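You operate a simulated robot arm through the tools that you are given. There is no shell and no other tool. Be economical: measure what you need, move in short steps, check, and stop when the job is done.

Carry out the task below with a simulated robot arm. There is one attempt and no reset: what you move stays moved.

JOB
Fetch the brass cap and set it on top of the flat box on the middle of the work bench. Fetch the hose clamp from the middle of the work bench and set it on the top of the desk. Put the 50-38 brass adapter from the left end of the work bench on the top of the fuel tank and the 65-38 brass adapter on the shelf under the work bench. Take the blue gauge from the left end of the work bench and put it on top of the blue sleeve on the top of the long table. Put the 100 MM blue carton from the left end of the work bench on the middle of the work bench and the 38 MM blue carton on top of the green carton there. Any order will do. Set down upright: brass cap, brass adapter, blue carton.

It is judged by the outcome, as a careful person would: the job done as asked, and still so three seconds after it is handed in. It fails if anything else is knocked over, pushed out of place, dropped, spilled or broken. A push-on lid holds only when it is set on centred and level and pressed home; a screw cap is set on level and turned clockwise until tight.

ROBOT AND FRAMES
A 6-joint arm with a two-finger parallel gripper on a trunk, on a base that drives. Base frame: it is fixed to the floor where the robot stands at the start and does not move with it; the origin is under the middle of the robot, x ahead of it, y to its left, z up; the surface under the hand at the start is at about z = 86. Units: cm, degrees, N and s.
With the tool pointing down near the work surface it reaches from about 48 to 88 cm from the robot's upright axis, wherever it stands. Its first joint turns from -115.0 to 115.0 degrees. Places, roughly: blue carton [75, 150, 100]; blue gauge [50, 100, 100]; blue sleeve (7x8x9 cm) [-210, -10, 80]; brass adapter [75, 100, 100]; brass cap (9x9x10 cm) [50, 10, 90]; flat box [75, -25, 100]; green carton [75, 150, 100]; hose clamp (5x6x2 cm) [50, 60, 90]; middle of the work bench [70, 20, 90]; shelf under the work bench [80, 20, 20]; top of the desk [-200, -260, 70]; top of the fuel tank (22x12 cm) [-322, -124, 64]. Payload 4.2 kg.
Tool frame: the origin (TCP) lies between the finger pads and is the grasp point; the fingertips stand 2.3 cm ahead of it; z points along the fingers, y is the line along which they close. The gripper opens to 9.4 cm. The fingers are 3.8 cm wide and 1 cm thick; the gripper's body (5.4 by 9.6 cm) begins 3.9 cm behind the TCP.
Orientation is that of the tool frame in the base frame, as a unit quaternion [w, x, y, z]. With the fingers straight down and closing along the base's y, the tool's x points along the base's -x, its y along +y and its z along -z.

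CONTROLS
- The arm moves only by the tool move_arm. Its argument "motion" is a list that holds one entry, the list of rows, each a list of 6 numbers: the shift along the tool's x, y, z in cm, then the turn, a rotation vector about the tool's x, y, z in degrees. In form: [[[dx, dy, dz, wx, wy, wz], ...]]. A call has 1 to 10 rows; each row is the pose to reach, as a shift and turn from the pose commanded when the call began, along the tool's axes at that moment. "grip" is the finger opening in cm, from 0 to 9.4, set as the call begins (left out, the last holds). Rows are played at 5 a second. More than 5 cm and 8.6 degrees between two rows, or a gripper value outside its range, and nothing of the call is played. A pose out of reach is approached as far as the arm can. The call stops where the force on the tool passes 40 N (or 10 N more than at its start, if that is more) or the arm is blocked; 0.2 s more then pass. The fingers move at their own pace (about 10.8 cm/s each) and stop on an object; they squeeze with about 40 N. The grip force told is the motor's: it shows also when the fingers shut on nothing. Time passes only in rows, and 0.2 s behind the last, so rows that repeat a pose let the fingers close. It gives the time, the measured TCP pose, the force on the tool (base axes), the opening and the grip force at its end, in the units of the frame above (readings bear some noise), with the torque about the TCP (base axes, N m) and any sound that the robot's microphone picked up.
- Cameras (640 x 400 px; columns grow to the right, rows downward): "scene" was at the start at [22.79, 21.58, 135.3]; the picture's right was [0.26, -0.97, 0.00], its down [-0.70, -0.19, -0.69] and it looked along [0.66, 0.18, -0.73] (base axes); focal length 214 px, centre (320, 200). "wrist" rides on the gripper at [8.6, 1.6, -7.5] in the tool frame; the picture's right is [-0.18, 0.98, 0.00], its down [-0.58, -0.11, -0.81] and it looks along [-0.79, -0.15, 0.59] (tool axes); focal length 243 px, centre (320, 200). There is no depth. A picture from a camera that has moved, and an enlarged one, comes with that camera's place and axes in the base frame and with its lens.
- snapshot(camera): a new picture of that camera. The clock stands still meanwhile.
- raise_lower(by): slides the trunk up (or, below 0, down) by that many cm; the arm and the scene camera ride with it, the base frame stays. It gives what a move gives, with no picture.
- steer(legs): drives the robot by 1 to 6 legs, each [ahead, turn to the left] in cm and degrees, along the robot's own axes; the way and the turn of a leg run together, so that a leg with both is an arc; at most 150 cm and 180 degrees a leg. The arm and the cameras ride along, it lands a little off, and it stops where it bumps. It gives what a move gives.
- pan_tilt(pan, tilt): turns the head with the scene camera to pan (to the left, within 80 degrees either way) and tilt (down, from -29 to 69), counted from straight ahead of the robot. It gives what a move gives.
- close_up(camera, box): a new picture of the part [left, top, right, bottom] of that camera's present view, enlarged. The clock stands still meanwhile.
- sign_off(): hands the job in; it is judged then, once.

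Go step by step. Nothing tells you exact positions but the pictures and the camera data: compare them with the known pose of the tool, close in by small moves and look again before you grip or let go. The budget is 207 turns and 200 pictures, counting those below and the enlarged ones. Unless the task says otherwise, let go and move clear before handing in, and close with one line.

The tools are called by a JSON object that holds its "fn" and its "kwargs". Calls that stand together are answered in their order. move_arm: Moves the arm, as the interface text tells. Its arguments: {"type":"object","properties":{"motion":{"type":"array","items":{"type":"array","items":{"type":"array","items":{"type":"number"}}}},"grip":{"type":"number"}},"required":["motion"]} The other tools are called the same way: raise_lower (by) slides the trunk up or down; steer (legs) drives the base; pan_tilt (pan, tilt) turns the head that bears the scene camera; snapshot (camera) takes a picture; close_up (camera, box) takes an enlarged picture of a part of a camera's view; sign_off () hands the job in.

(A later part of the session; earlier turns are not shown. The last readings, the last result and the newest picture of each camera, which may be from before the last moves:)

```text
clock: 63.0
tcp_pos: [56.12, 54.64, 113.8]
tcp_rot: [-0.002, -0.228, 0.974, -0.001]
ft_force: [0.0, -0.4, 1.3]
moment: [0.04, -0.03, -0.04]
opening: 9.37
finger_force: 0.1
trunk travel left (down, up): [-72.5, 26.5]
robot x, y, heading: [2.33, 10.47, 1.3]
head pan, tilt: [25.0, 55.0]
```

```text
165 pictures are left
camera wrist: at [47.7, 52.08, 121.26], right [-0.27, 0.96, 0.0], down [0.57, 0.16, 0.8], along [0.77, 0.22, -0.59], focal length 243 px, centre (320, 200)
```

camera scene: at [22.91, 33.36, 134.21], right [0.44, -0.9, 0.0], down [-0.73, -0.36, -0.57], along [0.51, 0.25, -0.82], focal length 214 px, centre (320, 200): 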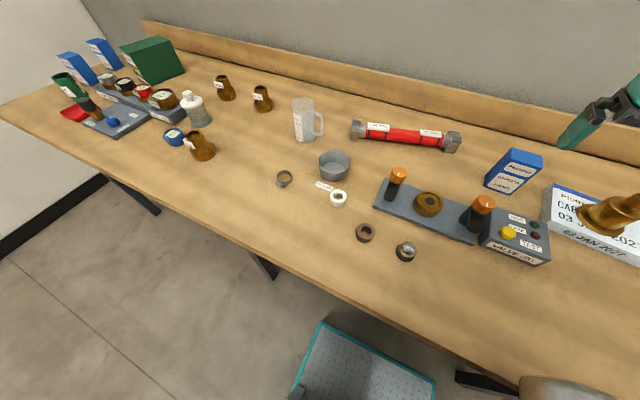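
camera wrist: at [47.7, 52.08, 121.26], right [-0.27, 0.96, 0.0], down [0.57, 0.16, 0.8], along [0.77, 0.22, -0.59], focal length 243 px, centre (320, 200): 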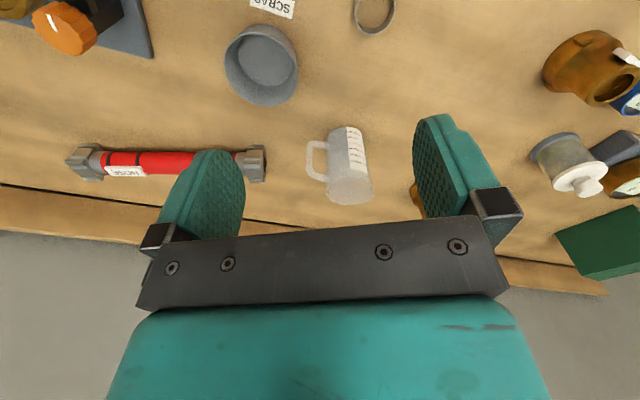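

The ring reads (54.8, 60.7). I move over it and lower to 98.

{"fn": "move_arm", "kwargs": {"motion": [[[-0.8, 3, 0, 0, 0, 0], [-1.5, 6, 2, 0, 0, 0], [-1.5, 6, 6.5, 0, 0, 0], [-1.5, 6, 11, 0, 0, 0], [-1.5, 6, 15.8, 0, 0, 0], [-1.5, 6, 15.8, 0, 0, 0]]]}}

{"fn": "snapshot", "kwargs": {"camera": "wrist"}}

{"fn": "close_up", "kwargs": {"camera": "scene", "box": [200, 120, 360, 220]}}

```text
clock: 64.4
tcp_pos: [54.69, 60.13, 98.06]
tcp_rot: [-0.001, -0.228, 0.974, 0.0]
ft_force: [-1.0, 0.4, 0.2]
moment: [-0.01, -0.03, 0.01]
opening: 9.4
finger_force: 0.1
out of reach, approached as far as the arm can: row 1, 2, 3, 4, 5, 6
trunk travel left (down, up): [-72.5, 26.5]
robot x, y, heading: [2.02, 10.39, 1.6]
head pan, tilt: [25.0, 55.0]
```

```text
164 pictures are left
camera wrist: at [46.3, 57.51, 105.49], right [-0.27, 0.96, 0.0], down [0.57, 0.16, 0.81], along [0.78, 0.22, -0.59], focal length 243 px, centre (320, 200)
```

wrist: 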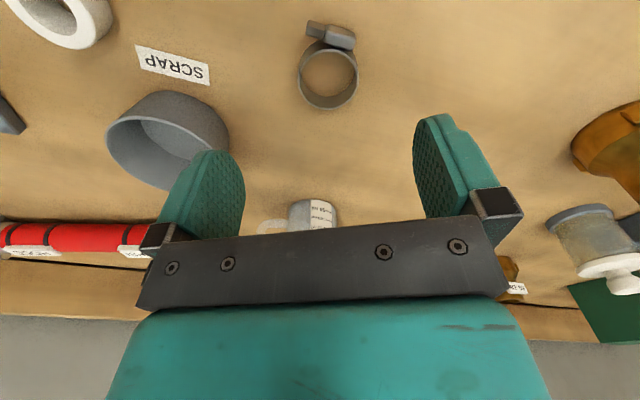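

```text
4.00 times, centred on (280, 170) of scene
camera zoom: at [22.89, 33.38, 134.2], right [0.44, -0.9, 0.0], down [-0.73, -0.36, -0.57], along [0.51, 0.25, -0.82], focal length 858 px, centre (480, 320)
```

zoom: 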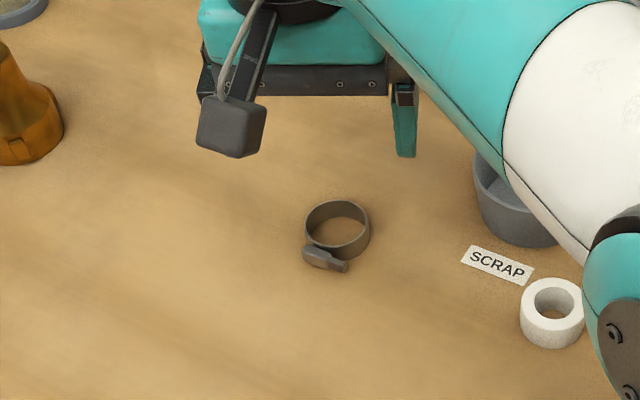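

The ring is nearly centred between the fingers. I lower to the grasp height.

{"fn": "move_arm", "kwargs": {"motion": [[[-0.4, 0.2, 3, 0, 0, 0], [-0.4, 0.2, 6, 0, 0, 0], [-0.4, 0.2, 8, 0, 0, 0], [-0.4, 0.2, 9, 0, 0, 0], [-0.4, 0.2, 9, 0, 0, 0]]]}}

{"fn": "snapshot", "kwargs": {"camera": "wrist"}}

{"fn": "close_up", "kwargs": {"camera": "scene", "box": [200, 120, 360, 220]}}

```text
clock: 65.6
tcp_pos: [54.75, 59.9, 89.57]
tcp_rot: [0.0, -0.229, 0.973, 0.001]
ft_force: [0.5, 0.7, 0.2]
moment: [-0.01, -0.05, -0.01]
opening: 9.41
finger_force: 0.0
out of reach, approached as far as the arm can: row 2, 3, 4, 5
trunk travel left (down, up): [-72.5, 26.5]
robot x, y, heading: [1.8, 10.0, 1.5]
head pan, tilt: [25.0, 55.0]
```

```text
162 pictures are left
camera wrist: at [46.28, 57.38, 97.06], right [-0.27, 0.96, 0.0], down [0.57, 0.16, 0.81], along [0.78, 0.22, -0.59], focal length 243 px, centre (320, 200)
```

wrist: 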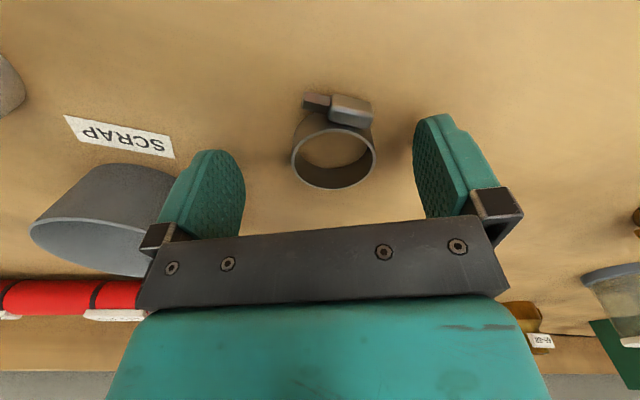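

```text
4.00 times, centred on (280, 170) of scene
camera zoom: at [22.91, 33.38, 134.2], right [0.44, -0.9, 0.0], down [-0.73, -0.36, -0.57], along [0.51, 0.25, -0.82], focal length 858 px, centre (480, 320)
```

zoom: 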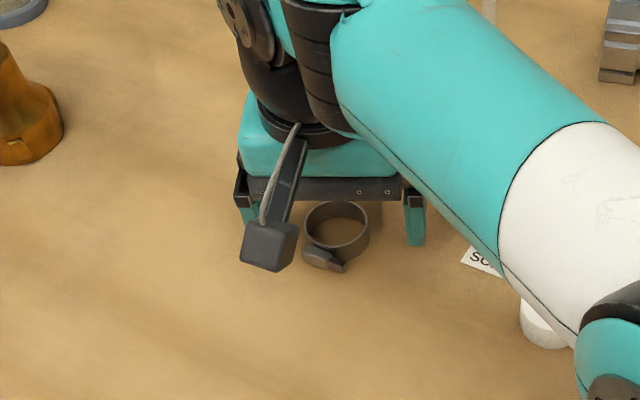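

Reach ends at z 89.6 here, but the ring is centred; I lower the trunk 0.8 cm instead.

{"fn": "raise_lower", "kwargs": {"by": -0.8}}

{"fn": "move_arm", "kwargs": {"motion": [[[0, 0, 0, 0, 0, 0], [0, 0, 0, 0, 0, 0], [0, 0, 0, 0, 0, 0], [0, 0, 0, 0, 0, 0]]], "grip": 3}}

{"fn": "snapshot", "kwargs": {"camera": "wrist"}}

```text
clock: 66.2
tcp_pos: [54.68, 59.99, 88.71]
tcp_rot: [0.0, -0.227, 0.974, 0.0]
ft_force: [0.2, -0.4, -0.6]
moment: [0.0, 0.0, 0.01]
opening: 9.4
finger_force: 0.1
trunk travel left (down, up): [-71.7, 27.3]
robot x, y, heading: [1.8, 10.38, 1.6]
head pan, tilt: [25.0, 55.0]
```

```text
clock: 67.2
tcp_pos: [54.74, 59.98, 88.81]
tcp_rot: [-0.001, -0.228, 0.974, 0.0]
ft_force: [-0.8, -0.9, 0.7]
moment: [-0.03, -0.02, 0.0]
opening: 4.32
finger_force: 39.8
trunk travel left (down, up): [-71.7, 27.3]
robot x, y, heading: [1.81, 10.34, 1.3]
head pan, tilt: [25.0, 55.0]
```

```text
160 pictures are left
camera wrist: at [46.28, 57.38, 96.27], right [-0.27, 0.96, 0.0], down [0.57, 0.16, 0.81], along [0.78, 0.22, -0.59], focal length 243 px, centre (320, 200)
```

wrist: 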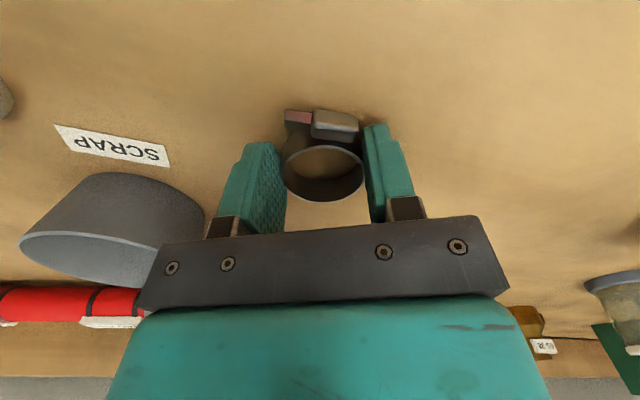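

The clamp is held (4.3 cm). I lift with the trunk and retract the arm.

{"fn": "raise_lower", "kwargs": {"by": 20}}

{"fn": "move_arm", "kwargs": {"motion": [[[1, -4.5, -1, 0, 0, 3], [2, -9, -2, 0, 0, 6], [3, -13.5, -3, 0, 0, 9], [4, -18, -4, 0, 0, 12], [5, -22.5, -5, 0, 0, 15], [6, -27, -5, 0, 0, 18], [6.5, -31.5, -5, 0, 0, 21], [7, -36, -5, 0, 0, 24]]]}}

{"fn": "snapshot", "kwargs": {"camera": "wrist"}}

{"fn": "steer", "kwargs": {"legs": [[0, 175]]}}

{"fn": "pan_tilt", "kwargs": {"pan": 35, "tilt": 25}}

{"fn": "snapshot", "kwargs": {"camera": "scene"}}

```text
clock: 69.3
tcp_pos: [54.73, 59.86, 108.75]
tcp_rot: [-0.001, -0.228, 0.974, 0.0]
ft_force: [0.9, -0.1, 0.3]
moment: [0.0, 0.02, -0.04]
opening: 4.33
finger_force: 39.8
trunk travel left (down, up): [-91.7, 7.3]
robot x, y, heading: [1.61, 9.86, 1.2]
head pan, tilt: [25.0, 55.0]
```

```text
clock: 71.2
tcp_pos: [64.46, 24.59, 113.92]
tcp_rot: [-0.001, -0.021, 1.0, 0.001]
ft_force: [-0.2, 0.4, -0.8]
moment: [-0.01, 0.0, -0.01]
opening: 4.33
finger_force: 40.3
out of reach, approached as far as the arm can: row 1
trunk travel left (down, up): [-91.7, 7.3]
robot x, y, heading: [2.09, 10.32, 1.6]
head pan, tilt: [25.0, 55.0]
```

```text
159 pictures are left
camera wrist: at [55.72, 25.7, 121.29], right [0.14, 0.99, 0.0], down [0.59, -0.08, 0.81], along [0.8, -0.12, -0.59], focal length 243 px, centre (320, 200)
```

wrist: 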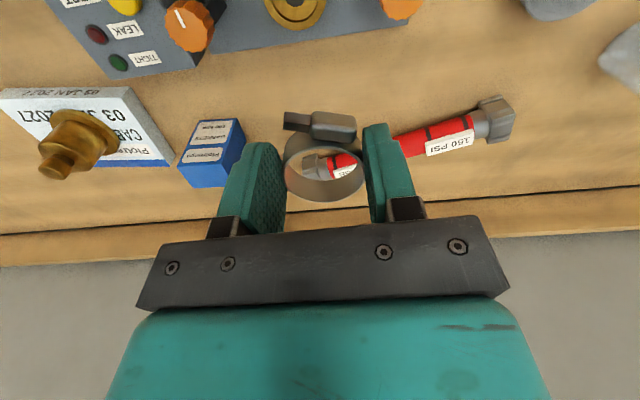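

```text
clock: 75.7
tcp_pos: [-21.14, 70.21, 114.05]
tcp_rot: [0.003, 0.772, -0.635, -0.002]
ft_force: [0.4, 0.2, 0.1]
moment: [-0.01, 0.03, -0.01]
opening: 4.35
finger_force: 39.8
trunk travel left (down, up): [-91.7, 7.3]
robot x, y, heading: [2.1, 10.57, 100.5]
head pan, tilt: [25.0, 55.0]
stopped in leg 1: the robot was blocked; the commanded pose is now the measured one
```

```text
clock: 76.6
tcp_pos: [-21.83, 69.97, 114.02]
tcp_rot: [0.002, 0.774, -0.634, -0.002]
ft_force: [1.0, 0.0, -0.5]
moment: [0.01, 0.0, -0.01]
opening: 4.35
finger_force: 40.5
trunk travel left (down, up): [-91.7, 7.3]
robot x, y, heading: [1.56, 10.46, 100.5]
head pan, tilt: [35.0, 25.0]
```

```text
158 pictures are left
camera scene: at [-27.57, 28.02, 157.76], right [0.7, 0.71, 0.0], down [0.31, -0.3, -0.91], along [-0.65, 0.63, -0.43], focal length 214 px, centre (320, 200)
```

scene: 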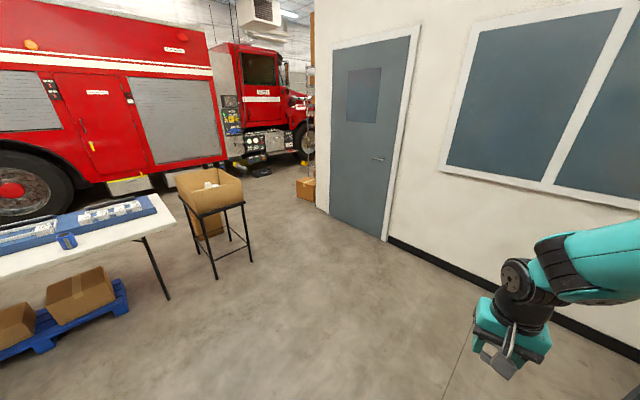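

The turn was blocked at 100°, perhaps by the base against a bench leg. I look around for what blocks and for the route.

{"fn": "pan_tilt", "kwargs": {"pan": 80, "tilt": 30}}

{"fn": "snapshot", "kwargs": {"camera": "scene"}}

{"fn": "pan_tilt", "kwargs": {"pan": -70, "tilt": 55}}

{"fn": "snapshot", "kwargs": {"camera": "scene"}}

```text
clock: 77.7
tcp_pos: [-21.73, 69.97, 114.03]
tcp_rot: [0.002, 0.774, -0.634, -0.002]
ft_force: [1.5, -0.1, -1.1]
moment: [-0.01, 0.0, 0.01]
opening: 4.34
finger_force: 39.9
trunk travel left (down, up): [-91.7, 7.3]
robot x, y, heading: [1.5, 10.16, 100.4]
head pan, tilt: [80.0, 30.0]
```

```text
157 pictures are left
camera scene: at [-29.96, 21.5, 156.97], right [-0.01, 1.0, 0.0], down [0.5, 0.01, -0.86], along [-0.86, -0.01, -0.5], focal length 214 px, centre (320, 200)
```

scene: 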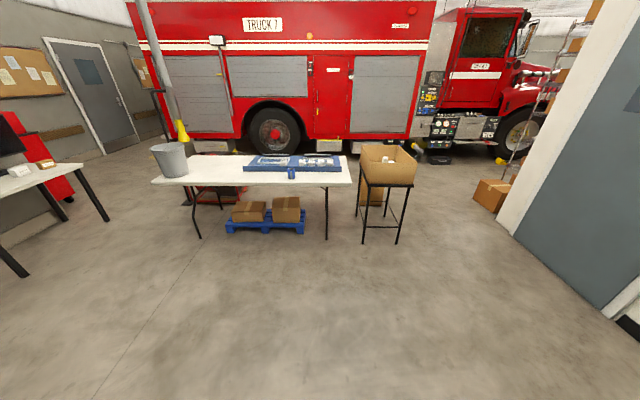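

```text
clock: 80.1
tcp_pos: [-21.62, 70.02, 113.9]
tcp_rot: [0.002, 0.774, -0.633, 0.0]
ft_force: [0.8, -0.1, -0.6]
moment: [0.0, 0.01, 0.03]
opening: 4.29
finger_force: 40.1
trunk travel left (down, up): [-91.7, 7.3]
robot x, y, heading: [1.81, 10.56, 100.5]
head pan, tilt: [-70.0, 55.0]
```

```text
156 pictures are left
camera scene: at [-14.57, 25.3, 153.4], right [0.51, -0.86, 0.0], down [-0.7, -0.42, -0.57], along [0.49, 0.29, -0.82], focal length 214 px, centre (320, 200)
```

scene: 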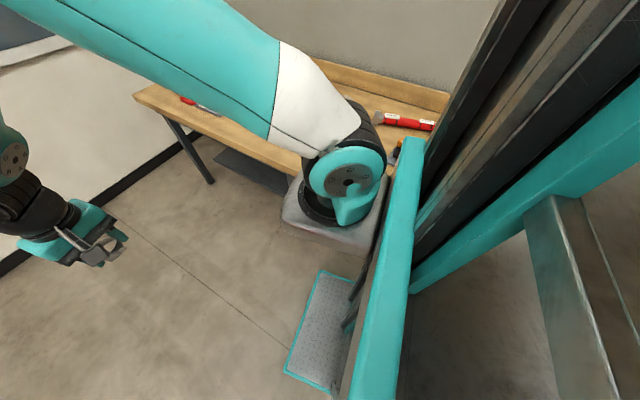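

The robot's back corner must have met the bench. I turn back, reverse away from the bench, then turn toward the desk.

{"fn": "steer", "kwargs": {"legs": [[0, -100], [-50, 0], [0, -120]]}}

{"fn": "pan_tilt", "kwargs": {"pan": 0, "tilt": 25}}

{"fn": "snapshot", "kwargs": {"camera": "scene"}}

```text
clock: 92.2
tcp_pos: [-68.95, -51.34, 113.92]
tcp_rot: [0.002, 0.859, 0.512, 0.001]
ft_force: [0.2, -0.3, -0.1]
moment: [0.02, -0.02, 0.0]
opening: 4.28
finger_force: 40.0
trunk travel left (down, up): [-91.7, 7.3]
robot x, y, heading: [-49.15, 9.84, -119.5]
head pan, tilt: [-70.0, 55.0]
```

```text
clock: 93.6
tcp_pos: [-68.98, -51.38, 113.85]
tcp_rot: [0.003, 0.86, 0.511, 0.001]
ft_force: [-0.1, 0.3, -0.1]
moment: [-0.02, 0.01, -0.01]
opening: 4.27
finger_force: 40.1
trunk travel left (down, up): [-91.7, 7.3]
robot x, y, heading: [-48.85, 9.49, -119.2]
head pan, tilt: [0.0, 25.0]
```

```text
155 pictures are left
camera scene: at [-43.95, -21.2, 157.8], right [-0.87, 0.49, 0.0], down [0.21, 0.37, -0.91], along [-0.44, -0.79, -0.42], focal length 214 px, centre (320, 200)
```

scene: 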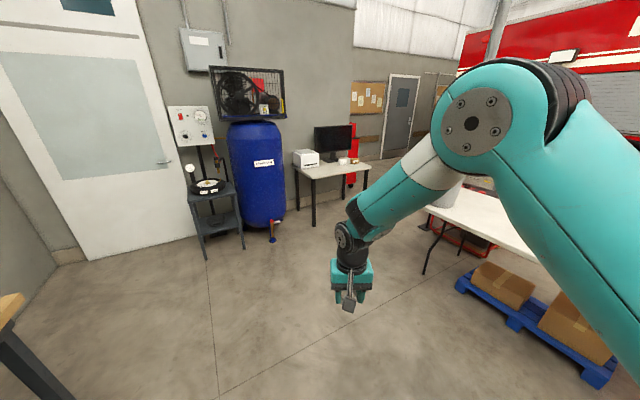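

The desk stands at roughly x -275..-165, y -325..-260. I drive around the long table's end to stand about 75 cm in front of it.

{"fn": "steer", "kwargs": {"legs": [[0, 9], [130, 0], [0, -34], [130, 0], [0, 54]]}}

{"fn": "pan_tilt", "kwargs": {"pan": 0, "tilt": 45}}

{"fn": "snapshot", "kwargs": {"camera": "scene"}}

{"fn": "snapshot", "kwargs": {"camera": "wrist"}}

```text
clock: 111.0
tcp_pos: [-187.39, -252.21, 113.9]
tcp_rot: [0.002, 0.703, 0.711, 0.002]
ft_force: [0.2, 0.5, 0.1]
moment: [0.01, -0.03, -0.02]
opening: 4.31
finger_force: 40.2
trunk travel left (down, up): [-91.7, 7.3]
robot x, y, heading: [-199.73, -189.32, -90.3]
head pan, tilt: [0.0, 25.0]
```

```text
clock: 111.8
tcp_pos: [-187.4, -252.28, 113.89]
tcp_rot: [0.002, 0.702, 0.712, 0.002]
ft_force: [-0.3, 0.8, 0.5]
moment: [0.03, -0.01, -0.02]
opening: 4.3
finger_force: 40.4
trunk travel left (down, up): [-91.7, 7.3]
robot x, y, heading: [-199.54, -189.21, -89.9]
head pan, tilt: [0.0, 45.0]
```

```text
154 pictures are left
camera scene: at [-180.15, -212.58, 154.75], right [-1.0, 0.0, 0.0], down [0.0, 0.71, -0.71], along [0.0, -0.71, -0.71], focal length 214 px, centre (320, 200)
```

scene: 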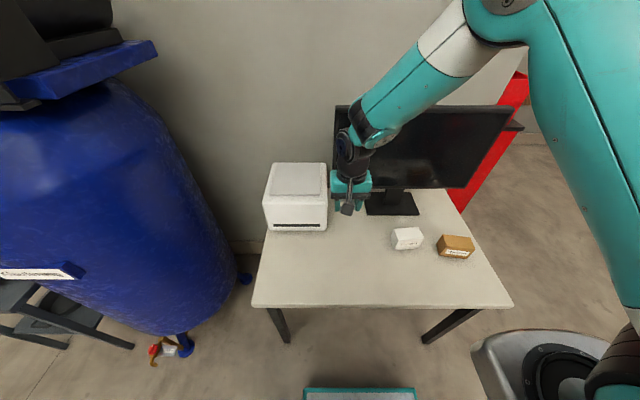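

```text
153 pictures are left
camera wrist: at [-185.84, -243.76, 121.37], right [0.99, -0.17, 0.01], down [-0.11, -0.58, 0.81], along [-0.13, -0.79, -0.59], focal length 243 px, centre (320, 200)
```

wrist: 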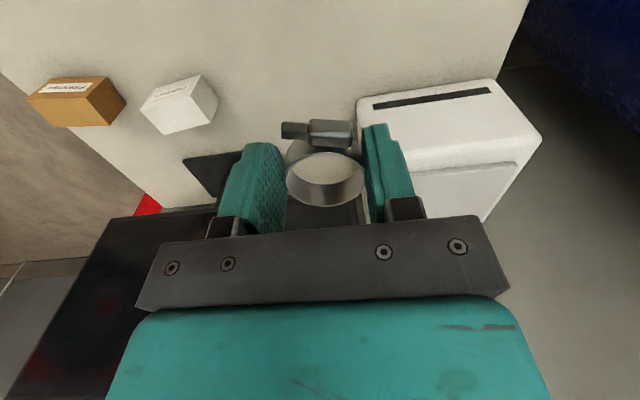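

The clamp hangs right over free desk top at about (-188, -252). I lower with the trunk, then check.

{"fn": "raise_lower", "kwargs": {"by": -36}}

{"fn": "snapshot", "kwargs": {"camera": "scene"}}

{"fn": "snapshot", "kwargs": {"camera": "wrist"}}

```text
clock: 115.3
tcp_pos: [-187.39, -252.31, 77.92]
tcp_rot: [0.001, 0.703, 0.712, 0.002]
ft_force: [0.6, -0.4, 0.0]
moment: [0.01, -0.03, -0.04]
opening: 4.3
finger_force: 40.4
trunk travel left (down, up): [-55.7, 43.3]
robot x, y, heading: [-199.35, -188.98, -90.1]
head pan, tilt: [0.0, 45.0]
```

```text
152 pictures are left
camera scene: at [-180.15, -212.58, 118.75], right [-1.0, 0.0, 0.0], down [0.0, 0.71, -0.71], along [0.0, -0.71, -0.71], focal length 214 px, centre (320, 200)
```

scene: 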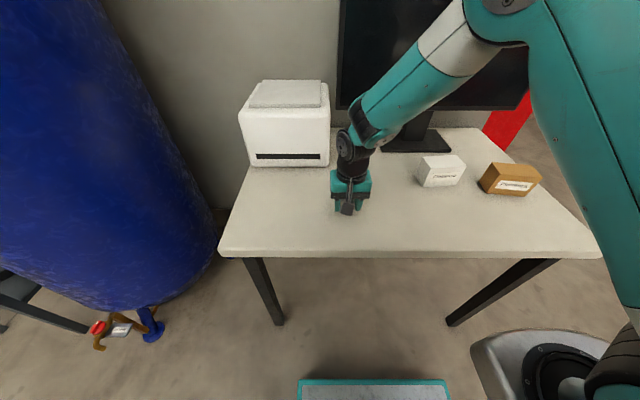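

```text
151 pictures are left
camera wrist: at [-185.84, -243.76, 85.37], right [0.99, -0.17, 0.01], down [-0.11, -0.58, 0.81], along [-0.13, -0.79, -0.59], focal length 243 px, centre (320, 200)
```

wrist: 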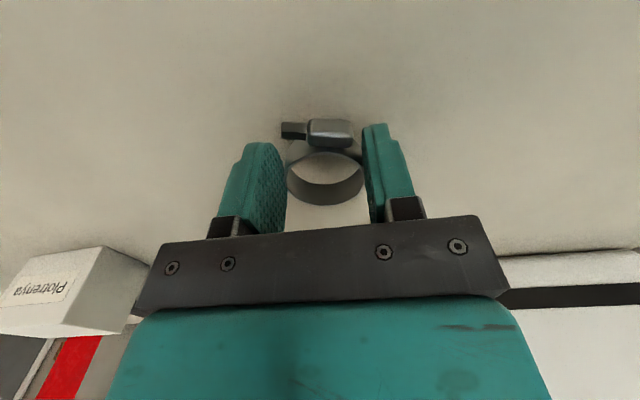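

Close above the desk. I feel down in steps.

{"fn": "move_arm", "kwargs": {"motion": [[[0, 0, 2, 0, 0, 0], [0, 0, 4, 0, 0, 0], [0, 0, 4, 0, 0, 0]]]}}

{"fn": "move_arm", "kwargs": {"motion": [[[0, 0, 0.5, 0, 0, 0], [0, 0, 0.5, 0, 0, 0]]]}}

{"fn": "move_arm", "kwargs": {"motion": [[[0, 0, 0.4, 0, 0, 0], [0, 0, 0.4, 0, 0, 0]]]}}

{"fn": "close_up", "kwargs": {"camera": "scene", "box": [290, 150, 410, 225]}}

```text
clock: 115.8
tcp_pos: [-187.25, -252.3, 76.48]
tcp_rot: [0.005, 0.704, 0.711, 0.0]
ft_force: [-5.0, 14.2, 34.7]
moment: [0.56, 0.77, -0.2]
opening: 4.29
finger_force: 40.1
trunk travel left (down, up): [-55.7, 43.3]
robot x, y, heading: [-199.45, -189.25, -90.3]
head pan, tilt: [0.0, 45.0]
stopped in row 2: the force on the tool passed its limit at 97 N (the readings are from after the stop); the commanded pose is now the measured one
```

```text
clock: 116.2
tcp_pos: [-187.23, -252.46, 76.34]
tcp_rot: [0.004, 0.703, 0.711, 0.0]
ft_force: [-3.8, 12.7, 27.6]
moment: [0.45, 0.63, -0.23]
opening: 4.31
finger_force: 39.5
trunk travel left (down, up): [-55.7, 43.3]
robot x, y, heading: [-199.42, -189.37, -90.3]
head pan, tilt: [0.0, 45.0]
stopped in row 1: the force on the tool passed its limit at 57 N (the readings are from after the stop); the commanded pose is now the measured one
```

```text
clock: 116.5
tcp_pos: [-187.2, -252.47, 76.34]
tcp_rot: [0.006, 0.703, 0.711, 0.001]
ft_force: [-3.0, 8.1, 20.5]
moment: [0.31, 0.49, -0.2]
opening: 4.3
finger_force: 40.5
trunk travel left (down, up): [-55.7, 43.3]
robot x, y, heading: [-199.66, -189.12, -90.0]
head pan, tilt: [0.0, 45.0]
stopped in row 1: the force on the tool passed its limit at 45 N (the readings are from after the stop); the commanded pose is now the measured one
```

```text
5.33 times, centred on (350, 188) of scene
camera zoom: at [-180.2, -212.48, 118.74], right [-1.0, 0.0, 0.0], down [0.0, 0.71, -0.71], along [0.0, -0.71, -0.71], focal length 1144 px, centre (160, 267)
```

zoom: 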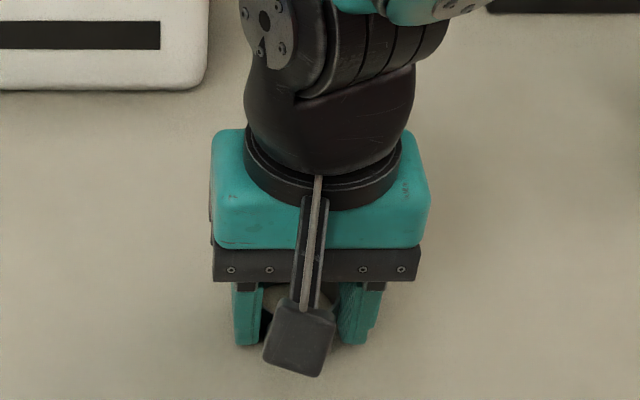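

The desk is at about z 74 and the clamp is on it. I ease up, open and rise.

{"fn": "move_arm", "kwargs": {"motion": [[[0, 0, -0.2, 0, 0, 0], [0, 0, -0.2, 0, 0, 0]]]}}

{"fn": "move_arm", "kwargs": {"motion": [[[0, 0, 0, 0, 0, 0], [0, 0, 0, 0, 0, 0], [0, 0, 0, 0, 0, 0]]], "grip": 7}}

{"fn": "raise_lower", "kwargs": {"by": 36}}

{"fn": "snapshot", "kwargs": {"camera": "wrist"}}

{"fn": "snapshot", "kwargs": {"camera": "scene"}}

```text
clock: 117.1
tcp_pos: [-187.19, -252.53, 76.36]
tcp_rot: [0.005, 0.703, 0.711, 0.0]
ft_force: [0.3, 0.2, -1.0]
moment: [0.01, -0.01, 0.0]
opening: 4.32
finger_force: 40.3
trunk travel left (down, up): [-55.7, 43.3]
robot x, y, heading: [-199.1, -189.36, -90.2]
head pan, tilt: [0.0, 45.0]
```

```text
clock: 117.9
tcp_pos: [-187.31, -252.5, 76.45]
tcp_rot: [0.006, 0.704, 0.711, 0.0]
ft_force: [0.3, -0.3, 0.3]
moment: [0.03, 0.01, 0.0]
opening: 6.98
finger_force: 0.0
trunk travel left (down, up): [-55.7, 43.3]
robot x, y, heading: [-199.77, -189.25, -90.2]
head pan, tilt: [0.0, 45.0]
```

```text
clock: 121.4
tcp_pos: [-187.3, -252.45, 112.46]
tcp_rot: [0.005, 0.703, 0.711, 0.0]
ft_force: [0.3, -0.2, 0.1]
moment: [-0.02, 0.01, 0.01]
opening: 7.0
finger_force: 0.0
trunk travel left (down, up): [-91.7, 7.3]
robot x, y, heading: [-199.5, -189.36, -90.3]
head pan, tilt: [0.0, 45.0]
```

```text
149 pictures are left
camera wrist: at [-185.8, -243.95, 119.84], right [0.98, -0.17, 0.01], down [-0.11, -0.58, 0.81], along [-0.14, -0.8, -0.59], focal length 243 px, centre (320, 200)
```

wrist: 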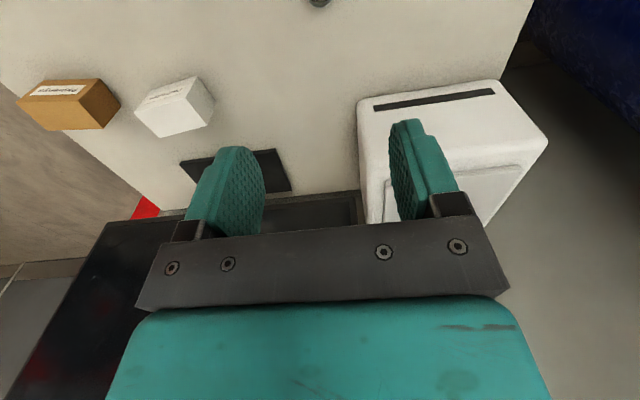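

```text
148 pictures are left
camera scene: at [-180.18, -212.57, 154.74], right [-1.0, 0.0, 0.0], down [0.0, 0.71, -0.71], along [0.0, -0.71, -0.71], focal length 214 px, centre (320, 200)
```

scene: 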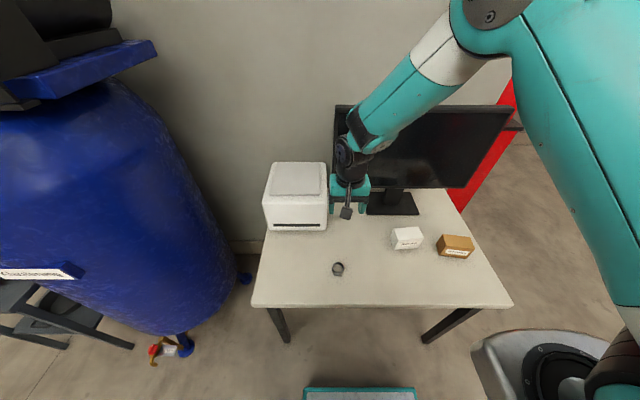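

The clamp lies on the desk. While here I look toward the fuel tank behind the long table.

{"fn": "steer", "kwargs": {"legs": [[0, -60]]}}

{"fn": "pan_tilt", "kwargs": {"pan": -60, "tilt": 30}}

{"fn": "snapshot", "kwargs": {"camera": "scene"}}

```text
clock: 124.4
tcp_pos: [-248.18, -231.49, 112.4]
tcp_rot: [0.004, 0.965, 0.264, -0.002]
ft_force: [0.0, 0.4, 0.2]
moment: [-0.01, -0.02, -0.01]
opening: 7.01
finger_force: 0.1
trunk travel left (down, up): [-91.7, 7.3]
robot x, y, heading: [-199.54, -189.32, -150.3]
head pan, tilt: [0.0, 45.0]
```

```text
clock: 125.7
tcp_pos: [-248.13, -231.36, 112.38]
tcp_rot: [0.004, 0.964, 0.264, -0.003]
ft_force: [0.3, 0.2, 0.4]
moment: [0.03, 0.02, 0.01]
opening: 7.03
finger_force: 0.1
trunk travel left (down, up): [-91.7, 7.3]
robot x, y, heading: [-199.2, -189.35, -150.1]
head pan, tilt: [-60.0, 30.0]
```

```text
147 pictures are left
camera scene: at [-210.94, -209.13, 157.01], right [0.5, 0.87, 0.0], down [0.43, -0.25, -0.87], along [-0.75, 0.43, -0.5], focal length 214 px, centre (320, 200)
```

scene: 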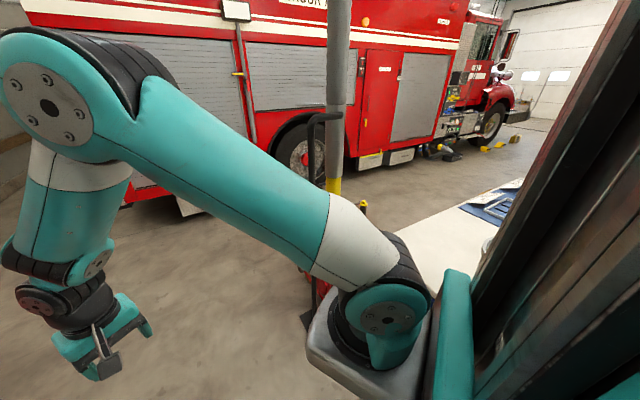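

The arm hides it. I reposition so that the camera, left of the arm, looks toward the tank.

{"fn": "steer", "kwargs": {"legs": [[-25, 0], [0, -85]]}}

{"fn": "pan_tilt", "kwargs": {"pan": 30, "tilt": 35}}

{"fn": "snapshot", "kwargs": {"camera": "scene"}}

```text
clock: 131.2
tcp_pos: [-223.69, -131.52, 112.38]
tcp_rot: [0.001, 0.888, -0.46, -0.005]
ft_force: [0.1, 0.2, 0.0]
moment: [-0.01, -0.06, -0.03]
opening: 7.01
finger_force: 0.0
trunk travel left (down, up): [-91.7, 7.3]
robot x, y, heading: [-177.88, -176.97, 124.4]
head pan, tilt: [-60.0, 30.0]
```

```text
clock: 132.8
tcp_pos: [-223.82, -131.55, 112.38]
tcp_rot: [0.001, 0.888, -0.46, -0.004]
ft_force: [-0.3, -0.5, -0.3]
moment: [0.01, -0.02, -0.01]
opening: 6.98
finger_force: 0.0
trunk travel left (down, up): [-91.7, 7.3]
robot x, y, heading: [-177.9, -176.8, 124.2]
head pan, tilt: [30.0, 35.0]
```

```text
146 pictures are left
camera scene: at [-210.56, -171.4, 156.23], right [0.43, 0.9, 0.0], down [0.52, -0.25, -0.82], along [-0.74, 0.35, -0.57], focal length 214 px, centre (320, 200)
```

scene: 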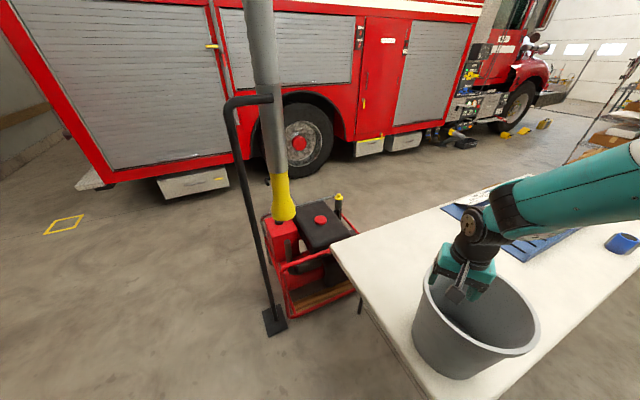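

I see the generator with its black fuel tank and red filler cap. I enlarge it.

{"fn": "close_up", "kwargs": {"camera": "scene", "box": [230, 160, 390, 260]}}

{"fn": "close_up", "kwargs": {"camera": "scene", "box": [430, 160, 640, 290]}}

{"fn": "snapshot", "kwargs": {"camera": "wrist"}}

```text
4.00 times, centred on (310, 210) of scene
camera zoom: at [-210.56, -171.4, 156.23], right [0.43, 0.9, 0.0], down [0.52, -0.25, -0.82], along [-0.74, 0.35, -0.57], focal length 858 px, centre (360, 160)
```

zoom: 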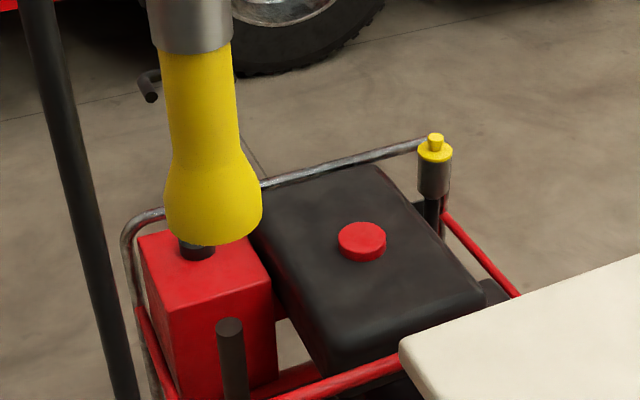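

```text
3.05 times, centred on (535, 225) of scene
camera zoom: at [-210.56, -171.4, 156.23], right [0.43, 0.9, 0.0], down [0.52, -0.25, -0.82], along [-0.74, 0.35, -0.57], focal length 654 px, centre (-335, 124)
```

zoom: 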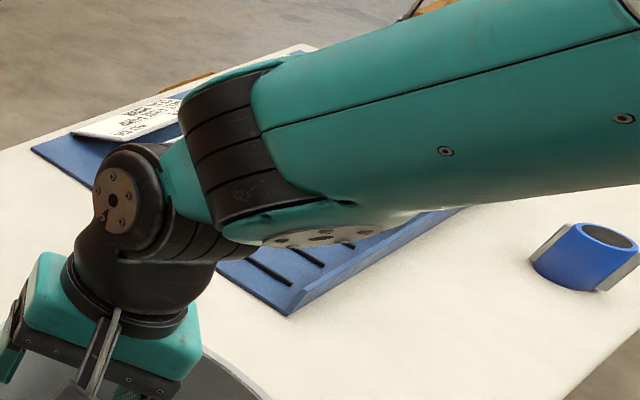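

```text
143 pictures are left
camera wrist: at [-219.98, -139.72, 119.83], right [-0.91, -0.42, 0.01], down [-0.24, 0.54, 0.81], along [-0.34, 0.73, -0.59], focal length 243 px, centre (320, 200)
```

wrist: 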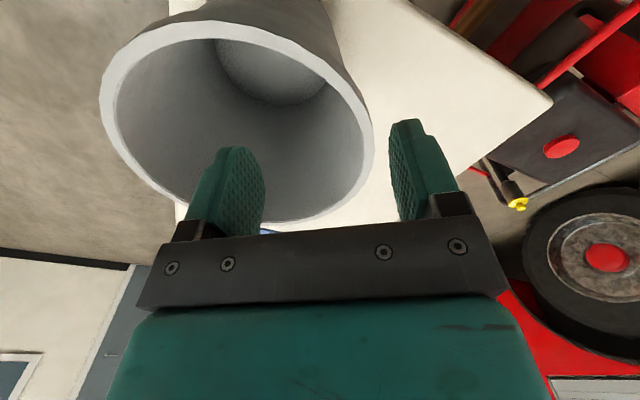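

The tank's flat top lies around (-304, -126, 65), its cap in the middle; best reached from the north-west side, between table and truck, keeping off the exhaust hose. Now back to the left end of the bench for the adapters.

{"fn": "raise_lower", "kwargs": {"by": 6}}

{"fn": "steer", "kwargs": {"legs": [[0, -124], [50, 0], [0, 67], [150, 0], [152, 0], [0, -67]]}}

{"fn": "pan_tilt", "kwargs": {"pan": 10, "tilt": 48}}

{"fn": "snapshot", "kwargs": {"camera": "scene"}}

```text
clock: 133.8
tcp_pos: [-223.74, -131.57, 118.51]
tcp_rot: [0.001, 0.888, -0.46, -0.005]
ft_force: [0.3, 0.4, 0.3]
moment: [0.02, -0.01, -0.02]
opening: 7.02
finger_force: 0.1
trunk travel left (down, up): [-97.7, 1.3]
robot x, y, heading: [-177.43, -176.64, 124.6]
head pan, tilt: [30.0, 35.0]
```

```text
refused: 152 is not a number from -150 to 150
```

```text
clock: 134.7
tcp_pos: [-223.75, -131.5, 118.42]
tcp_rot: [0.002, 0.888, -0.461, -0.006]
ft_force: [0.9, 0.1, -1.2]
moment: [0.02, -0.03, 0.01]
opening: 6.99
finger_force: 0.1
trunk travel left (down, up): [-97.7, 1.3]
robot x, y, heading: [-177.59, -176.85, 124.5]
head pan, tilt: [10.0, 48.0]
```

```text
142 pictures are left
camera scene: at [-208.14, -169.58, 160.33], right [0.71, 0.7, 0.0], down [0.52, -0.53, -0.67], along [-0.47, 0.48, -0.74], focal length 214 px, centre (320, 200)
```

scene: 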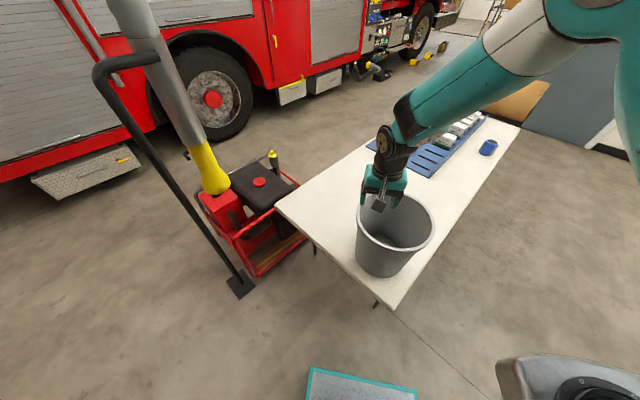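

Same drive, with legs within 150.

{"fn": "steer", "kwargs": {"legs": [[0, -124], [50, 0], [0, 67], [150, 0], [150, 0], [0, -67]]}}

{"fn": "snapshot", "kwargs": {"camera": "scene"}}

```text
clock: 162.6
tcp_pos: [49.39, 112.73, 118.46]
tcp_rot: [0.004, -0.002, 1.0, 0.003]
ft_force: [0.4, 0.1, -0.9]
moment: [-0.02, 0.0, -0.02]
opening: 7.01
finger_force: 0.0
trunk travel left (down, up): [-97.7, 1.3]
robot x, y, heading: [-14.45, 101.27, -0.6]
head pan, tilt: [10.0, 48.0]
```

```text
141 pictures are left
camera scene: at [8.95, 121.6, 160.33], right [0.17, -0.99, 0.0], down [-0.73, -0.12, -0.67], along [0.66, 0.11, -0.74], focal length 214 px, centre (320, 200)
```

scene: 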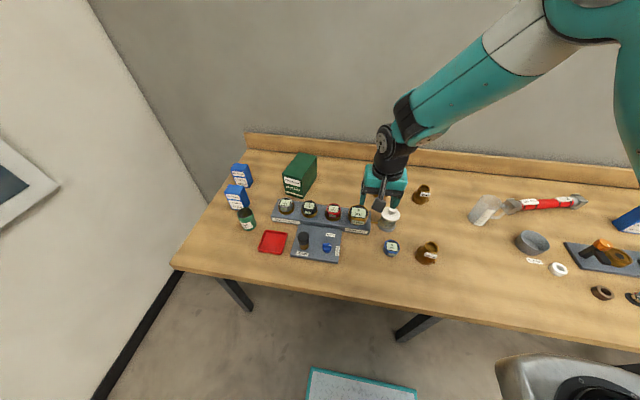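

Back at the left end. I check the labels of the two left cartons.

{"fn": "close_up", "kwargs": {"camera": "scene", "box": [210, 140, 330, 215]}}

{"fn": "close_up", "kwargs": {"camera": "scene", "box": [350, 160, 470, 235]}}

```text
5.33 times, centred on (270, 178) of scene
camera zoom: at [8.95, 121.6, 160.33], right [0.17, -0.99, 0.0], down [-0.73, -0.12, -0.67], along [0.66, 0.11, -0.74], focal length 1144 px, centre (587, 320)
```

zoom: 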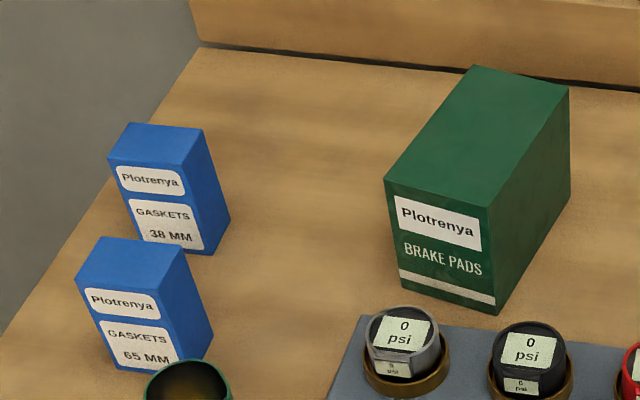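

```text
5.33 times, centred on (410, 198) of scene
camera zoom: at [8.95, 121.6, 160.33], right [0.17, -0.99, 0.0], down [-0.73, -0.12, -0.67], along [0.66, 0.11, -0.74], focal length 1144 px, centre (-160, 213)
```

zoom: 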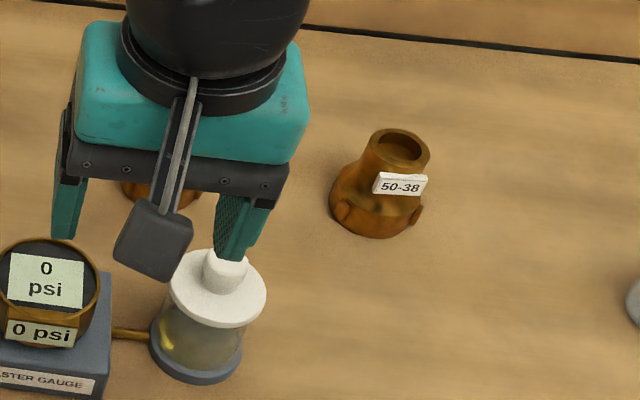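

The 38 MM is the back-left carton, about (79.3, 171.7); the green carton's top centre is about (83, 143.6) at z ≈ 98.7. The wall is at y ≈ 240, so I move the robot to y ≈ 147.

{"fn": "steer", "kwargs": {"legs": [[0, 90], [46, 0], [0, -90], [15, 0]]}}

{"fn": "pan_tilt", "kwargs": {"pan": 5, "tilt": 48}}

{"fn": "snapshot", "kwargs": {"camera": "scene"}}

{"fn": "snapshot", "kwargs": {"camera": "wrist"}}

```text
clock: 174.0
tcp_pos: [65.18, 156.18, 118.44]
tcp_rot: [0.003, 0.011, 1.0, 0.004]
ft_force: [-0.3, 0.2, -0.3]
moment: [0.01, -0.01, 0.0]
opening: 6.98
finger_force: 0.1
trunk travel left (down, up): [-97.7, 1.3]
robot x, y, heading: [1.75, 145.78, -1.9]
head pan, tilt: [10.0, 48.0]
```

```text
clock: 174.7
tcp_pos: [65.26, 156.2, 118.46]
tcp_rot: [0.003, 0.011, 1.0, 0.004]
ft_force: [-0.9, 0.1, 0.5]
moment: [0.01, 0.03, -0.01]
opening: 6.99
finger_force: 0.0
trunk travel left (down, up): [-97.7, 1.3]
robot x, y, heading: [1.85, 146.21, -1.8]
head pan, tilt: [5.0, 48.0]
```

```text
138 pictures are left
camera scene: at [25.15, 165.43, 160.33], right [0.05, -1.0, 0.0], down [-0.74, -0.04, -0.67], along [0.67, 0.04, -0.74], focal length 214 px, centre (320, 200)
```

scene: 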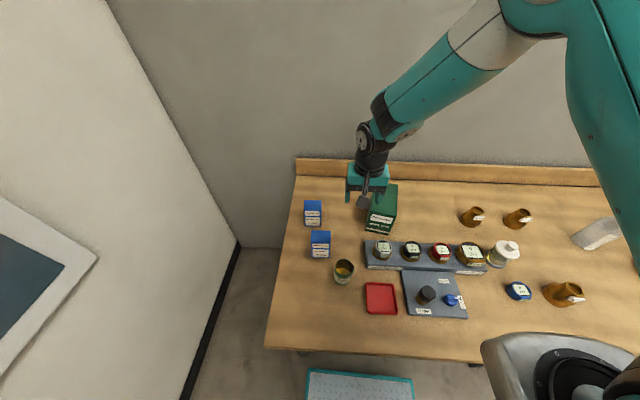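

```text
137 pictures are left
camera wrist: at [56.56, 157.67, 125.83], right [0.21, 0.98, 0.01], down [0.57, -0.13, 0.81], along [0.79, -0.16, -0.59], focal length 243 px, centre (320, 200)
```

wrist: 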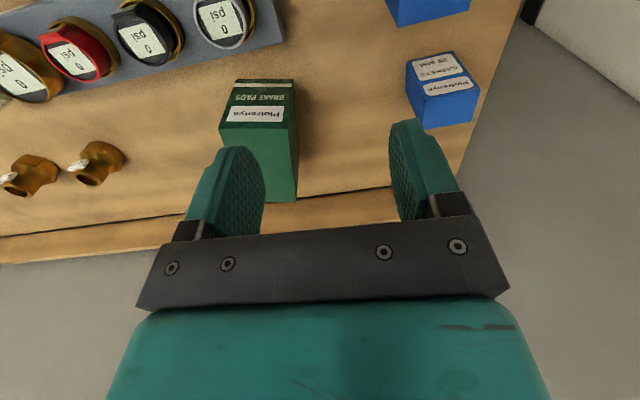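

The carton reads (79.3, 171.4). I move above it with open fingers and straighten the small tilt.

{"fn": "move_arm", "kwargs": {"motion": [[[-2.8, 3.1, 0, 0.4, 0.3, 0], [-5.6, 6.2, 0, 0.4, 0.3, 0], [-8.4, 9.3, 0, 0.4, 0.3, 0], [-11.2, 12.4, 0, 0.4, 0.3, 0], [-13.8, 15.4, 0, 0.4, 0.3, 0], [-13.8, 15.4, 0, 0.4, 0.3, 0]]], "grip": 9.4}}

{"fn": "raise_lower", "kwargs": {"by": -15}}

{"fn": "snapshot", "kwargs": {"camera": "wrist"}}

{"fn": "snapshot", "kwargs": {"camera": "scene"}}

```text
clock: 176.1
tcp_pos: [79.27, 171.1, 118.67]
tcp_rot: [-0.001, 0.011, 1.0, 0.0]
ft_force: [0.3, 0.5, 1.0]
moment: [-0.01, -0.03, 0.0]
opening: 9.43
finger_force: 0.0
trunk travel left (down, up): [-97.7, 1.3]
robot x, y, heading: [1.83, 146.45, -1.9]
head pan, tilt: [5.0, 48.0]
```

```text
clock: 177.8
tcp_pos: [79.47, 171.33, 103.88]
tcp_rot: [0.001, 0.012, 1.0, 0.0]
ft_force: [-0.7, -0.2, -0.3]
moment: [0.02, -0.03, -0.01]
opening: 9.4
finger_force: 0.1
trunk travel left (down, up): [-82.7, 16.3]
robot x, y, heading: [1.41, 146.01, -2.1]
head pan, tilt: [5.0, 48.0]
```

```text
136 pictures are left
camera wrist: at [70.75, 172.85, 111.18], right [0.21, 0.98, 0.0], down [0.58, -0.12, 0.81], along [0.79, -0.17, -0.59], focal length 243 px, centre (320, 200)
```

wrist: 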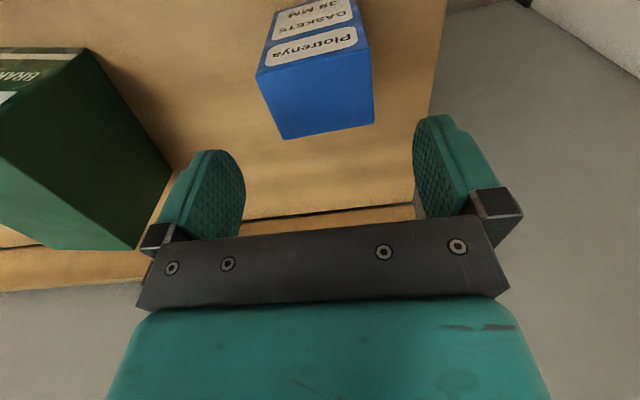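

```text
135 pictures are left
camera scene: at [25.15, 165.43, 145.33], right [0.05, -1.0, 0.0], down [-0.74, -0.04, -0.67], along [0.67, 0.04, -0.74], focal length 214 px, centre (320, 200)
```

scene: 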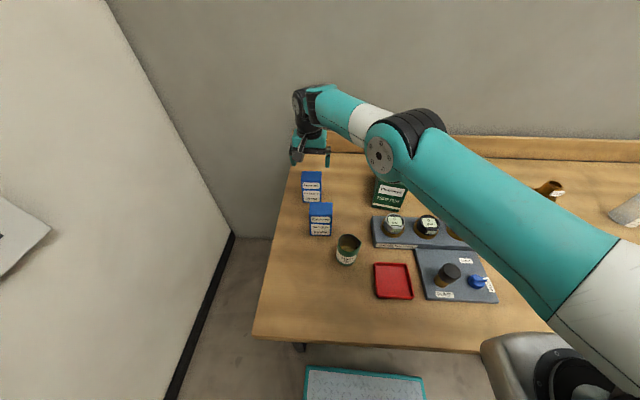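

Aligned within millimetres. I lower around the carton.

{"fn": "move_arm", "kwargs": {"motion": [[[0, -0.2, 3.5, 0, 0, 0], [0, -0.2, 7, 0, 0, 0], [0, -0.2, 9, 0, 0, 0], [0, -0.2, 10, 0, 0, 0], [0, -0.2, 10, 0, 0, 0]]]}}

{"fn": "snapshot", "kwargs": {"camera": "wrist"}}

```text
clock: 179.0
tcp_pos: [78.89, 170.79, 93.81]
tcp_rot: [0.0, 0.011, 1.0, 0.0]
ft_force: [0.0, -0.1, 0.1]
moment: [0.0, -0.02, 0.04]
opening: 9.41
finger_force: 0.1
out of reach, approached as far as the arm can: row 4, 5
trunk travel left (down, up): [-82.7, 16.3]
robot x, y, heading: [1.45, 145.86, -1.9]
head pan, tilt: [5.0, 48.0]
```

```text
134 pictures are left
camera wrist: at [70.28, 172.34, 101.22], right [0.21, 0.98, 0.0], down [0.58, -0.12, 0.81], along [0.79, -0.17, -0.59], focal length 243 px, centre (320, 200)
```

wrist: 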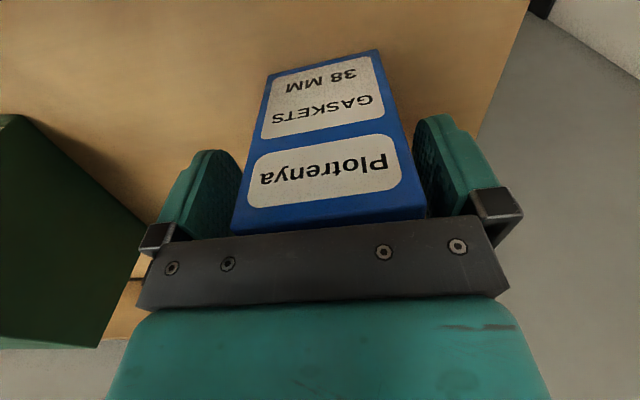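

The carton sits slightly toward the left finger side; I shift 0.4 cm, close and lift.

{"fn": "move_arm", "kwargs": {"motion": [[[0, 0.4, 0, 0, 0, 0], [0, 0.4, 0, 0, 0, 0]]]}}

{"fn": "move_arm", "kwargs": {"motion": [[[0, 0, 0, 0, 0, 0], [0, 0, 0, 0, 0, 0], [0, 0, 0, 0, 0, 0], [0, 0, 0, 0, 0, 0]]], "grip": 3}}

{"fn": "raise_lower", "kwargs": {"by": 16}}

{"fn": "snapshot", "kwargs": {"camera": "scene"}}

{"fn": "snapshot", "kwargs": {"camera": "wrist"}}

```text
clock: 179.6
tcp_pos: [78.83, 171.03, 93.77]
tcp_rot: [0.0, 0.012, 1.0, 0.001]
ft_force: [-0.1, 1.0, 0.7]
moment: [0.02, -0.02, 0.03]
opening: 9.41
finger_force: 0.1
trunk travel left (down, up): [-82.7, 16.3]
robot x, y, heading: [1.27, 146.09, -1.8]
head pan, tilt: [5.0, 48.0]
```

```text
clock: 180.6
tcp_pos: [78.94, 171.0, 93.85]
tcp_rot: [0.001, 0.011, 1.0, 0.001]
ft_force: [1.3, 0.3, 1.0]
moment: [-0.03, -0.03, 0.05]
opening: 6.79
finger_force: 40.4
trunk travel left (down, up): [-82.7, 16.3]
robot x, y, heading: [1.72, 146.19, -2.2]
head pan, tilt: [5.0, 48.0]
```

```text
clock: 182.5
tcp_pos: [78.93, 171.1, 109.77]
tcp_rot: [0.001, 0.011, 1.0, -0.001]
ft_force: [0.5, -0.3, -0.8]
moment: [-0.01, -0.02, 0.0]
opening: 6.75
finger_force: 40.1
trunk travel left (down, up): [-98.7, 0.3]
robot x, y, heading: [1.24, 145.86, -1.8]
head pan, tilt: [5.0, 48.0]
```

```text
133 pictures are left
camera scene: at [25.16, 165.44, 161.32], right [0.05, -1.0, 0.0], down [-0.74, -0.04, -0.67], along [0.67, 0.04, -0.74], focal length 214 px, centre (320, 200)
```

scene: 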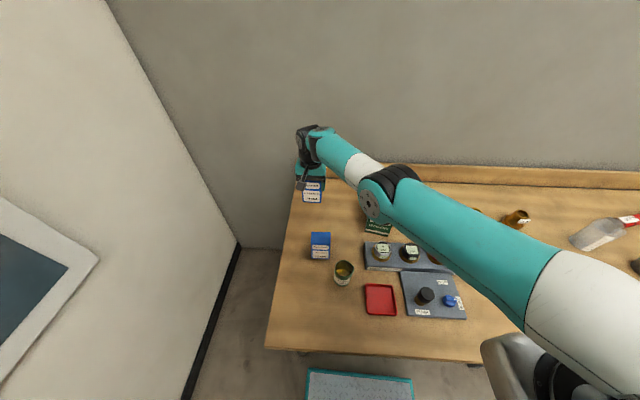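

```text
132 pictures are left
camera wrist: at [70.27, 172.75, 117.22], right [0.21, 0.98, 0.0], down [0.58, -0.12, 0.81], along [0.79, -0.17, -0.59], focal length 243 px, centre (320, 200)
```

wrist: 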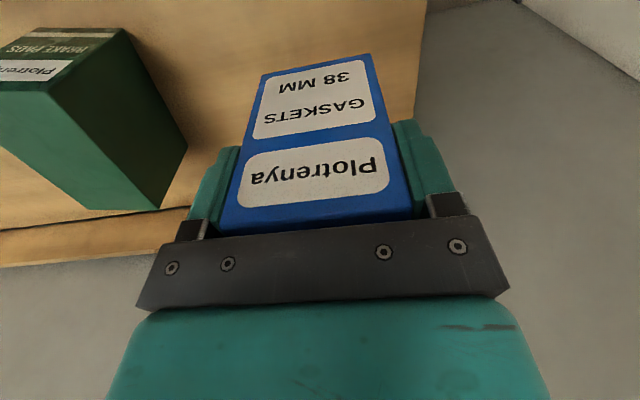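

Held. I raise a little more and carry it right over the green carton at (83, 143.3), turning 11° to match it.

{"fn": "move_arm", "kwargs": {"motion": [[[0, 0, -3, 0, 0, 0], [-0.7, -4.7, -3, 0, 0, 2], [-1.4, -9.4, -3, 0, 0, 4], [-2.1, -14.1, -3, 0, 0, 6], [-2.8, -18.8, -3, 0, 0, 8], [-3.5, -23.4, -3, 0, 0, 10], [-4.7, -27.7, -3, 0, 0, 11], [-4.7, -27.7, -3, 0, 0, 11]]]}}

{"fn": "snapshot", "kwargs": {"camera": "scene"}}

{"fn": "snapshot", "kwargs": {"camera": "wrist"}}

```text
clock: 184.3
tcp_pos: [88.99, 145.07, 113.07]
tcp_rot: [0.0, 0.107, 0.994, 0.001]
ft_force: [-0.4, -0.5, -0.3]
moment: [-0.02, -0.03, -0.04]
opening: 6.73
finger_force: 40.2
out of reach, approached as far as the arm can: row 2, 3, 4, 5, 6, 7, 8
trunk travel left (down, up): [-98.7, 0.3]
robot x, y, heading: [1.25, 145.98, -1.7]
head pan, tilt: [5.0, 48.0]
```

```text
131 pictures are left
camera scene: at [25.14, 165.45, 161.33], right [0.05, -1.0, 0.0], down [-0.74, -0.04, -0.67], along [0.67, 0.04, -0.74], focal length 214 px, centre (320, 200)
```

scene: 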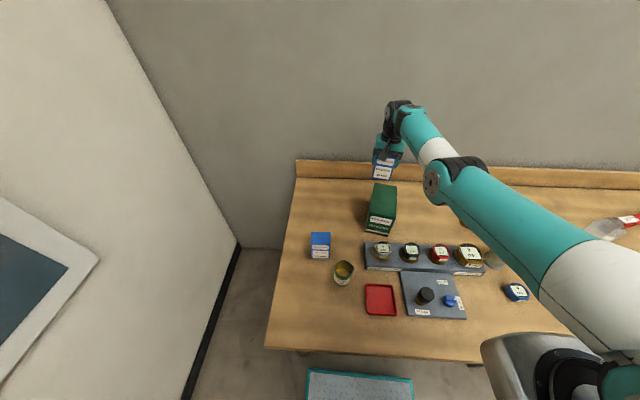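

```text
130 pictures are left
camera wrist: at [80.95, 148.37, 120.51], right [0.39, 0.92, 0.0], down [0.54, -0.23, 0.81], along [0.74, -0.31, -0.59], focal length 243 px, centre (320, 200)
```

wrist: 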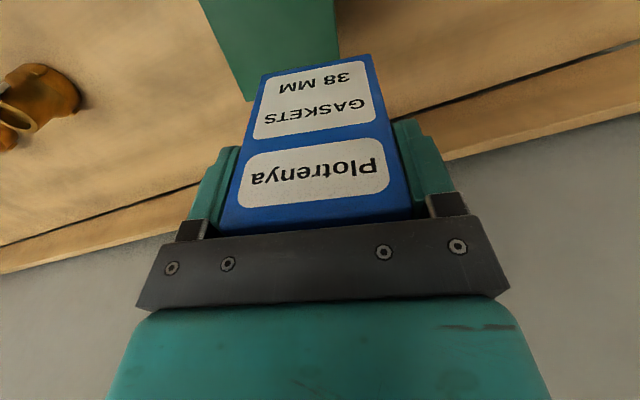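

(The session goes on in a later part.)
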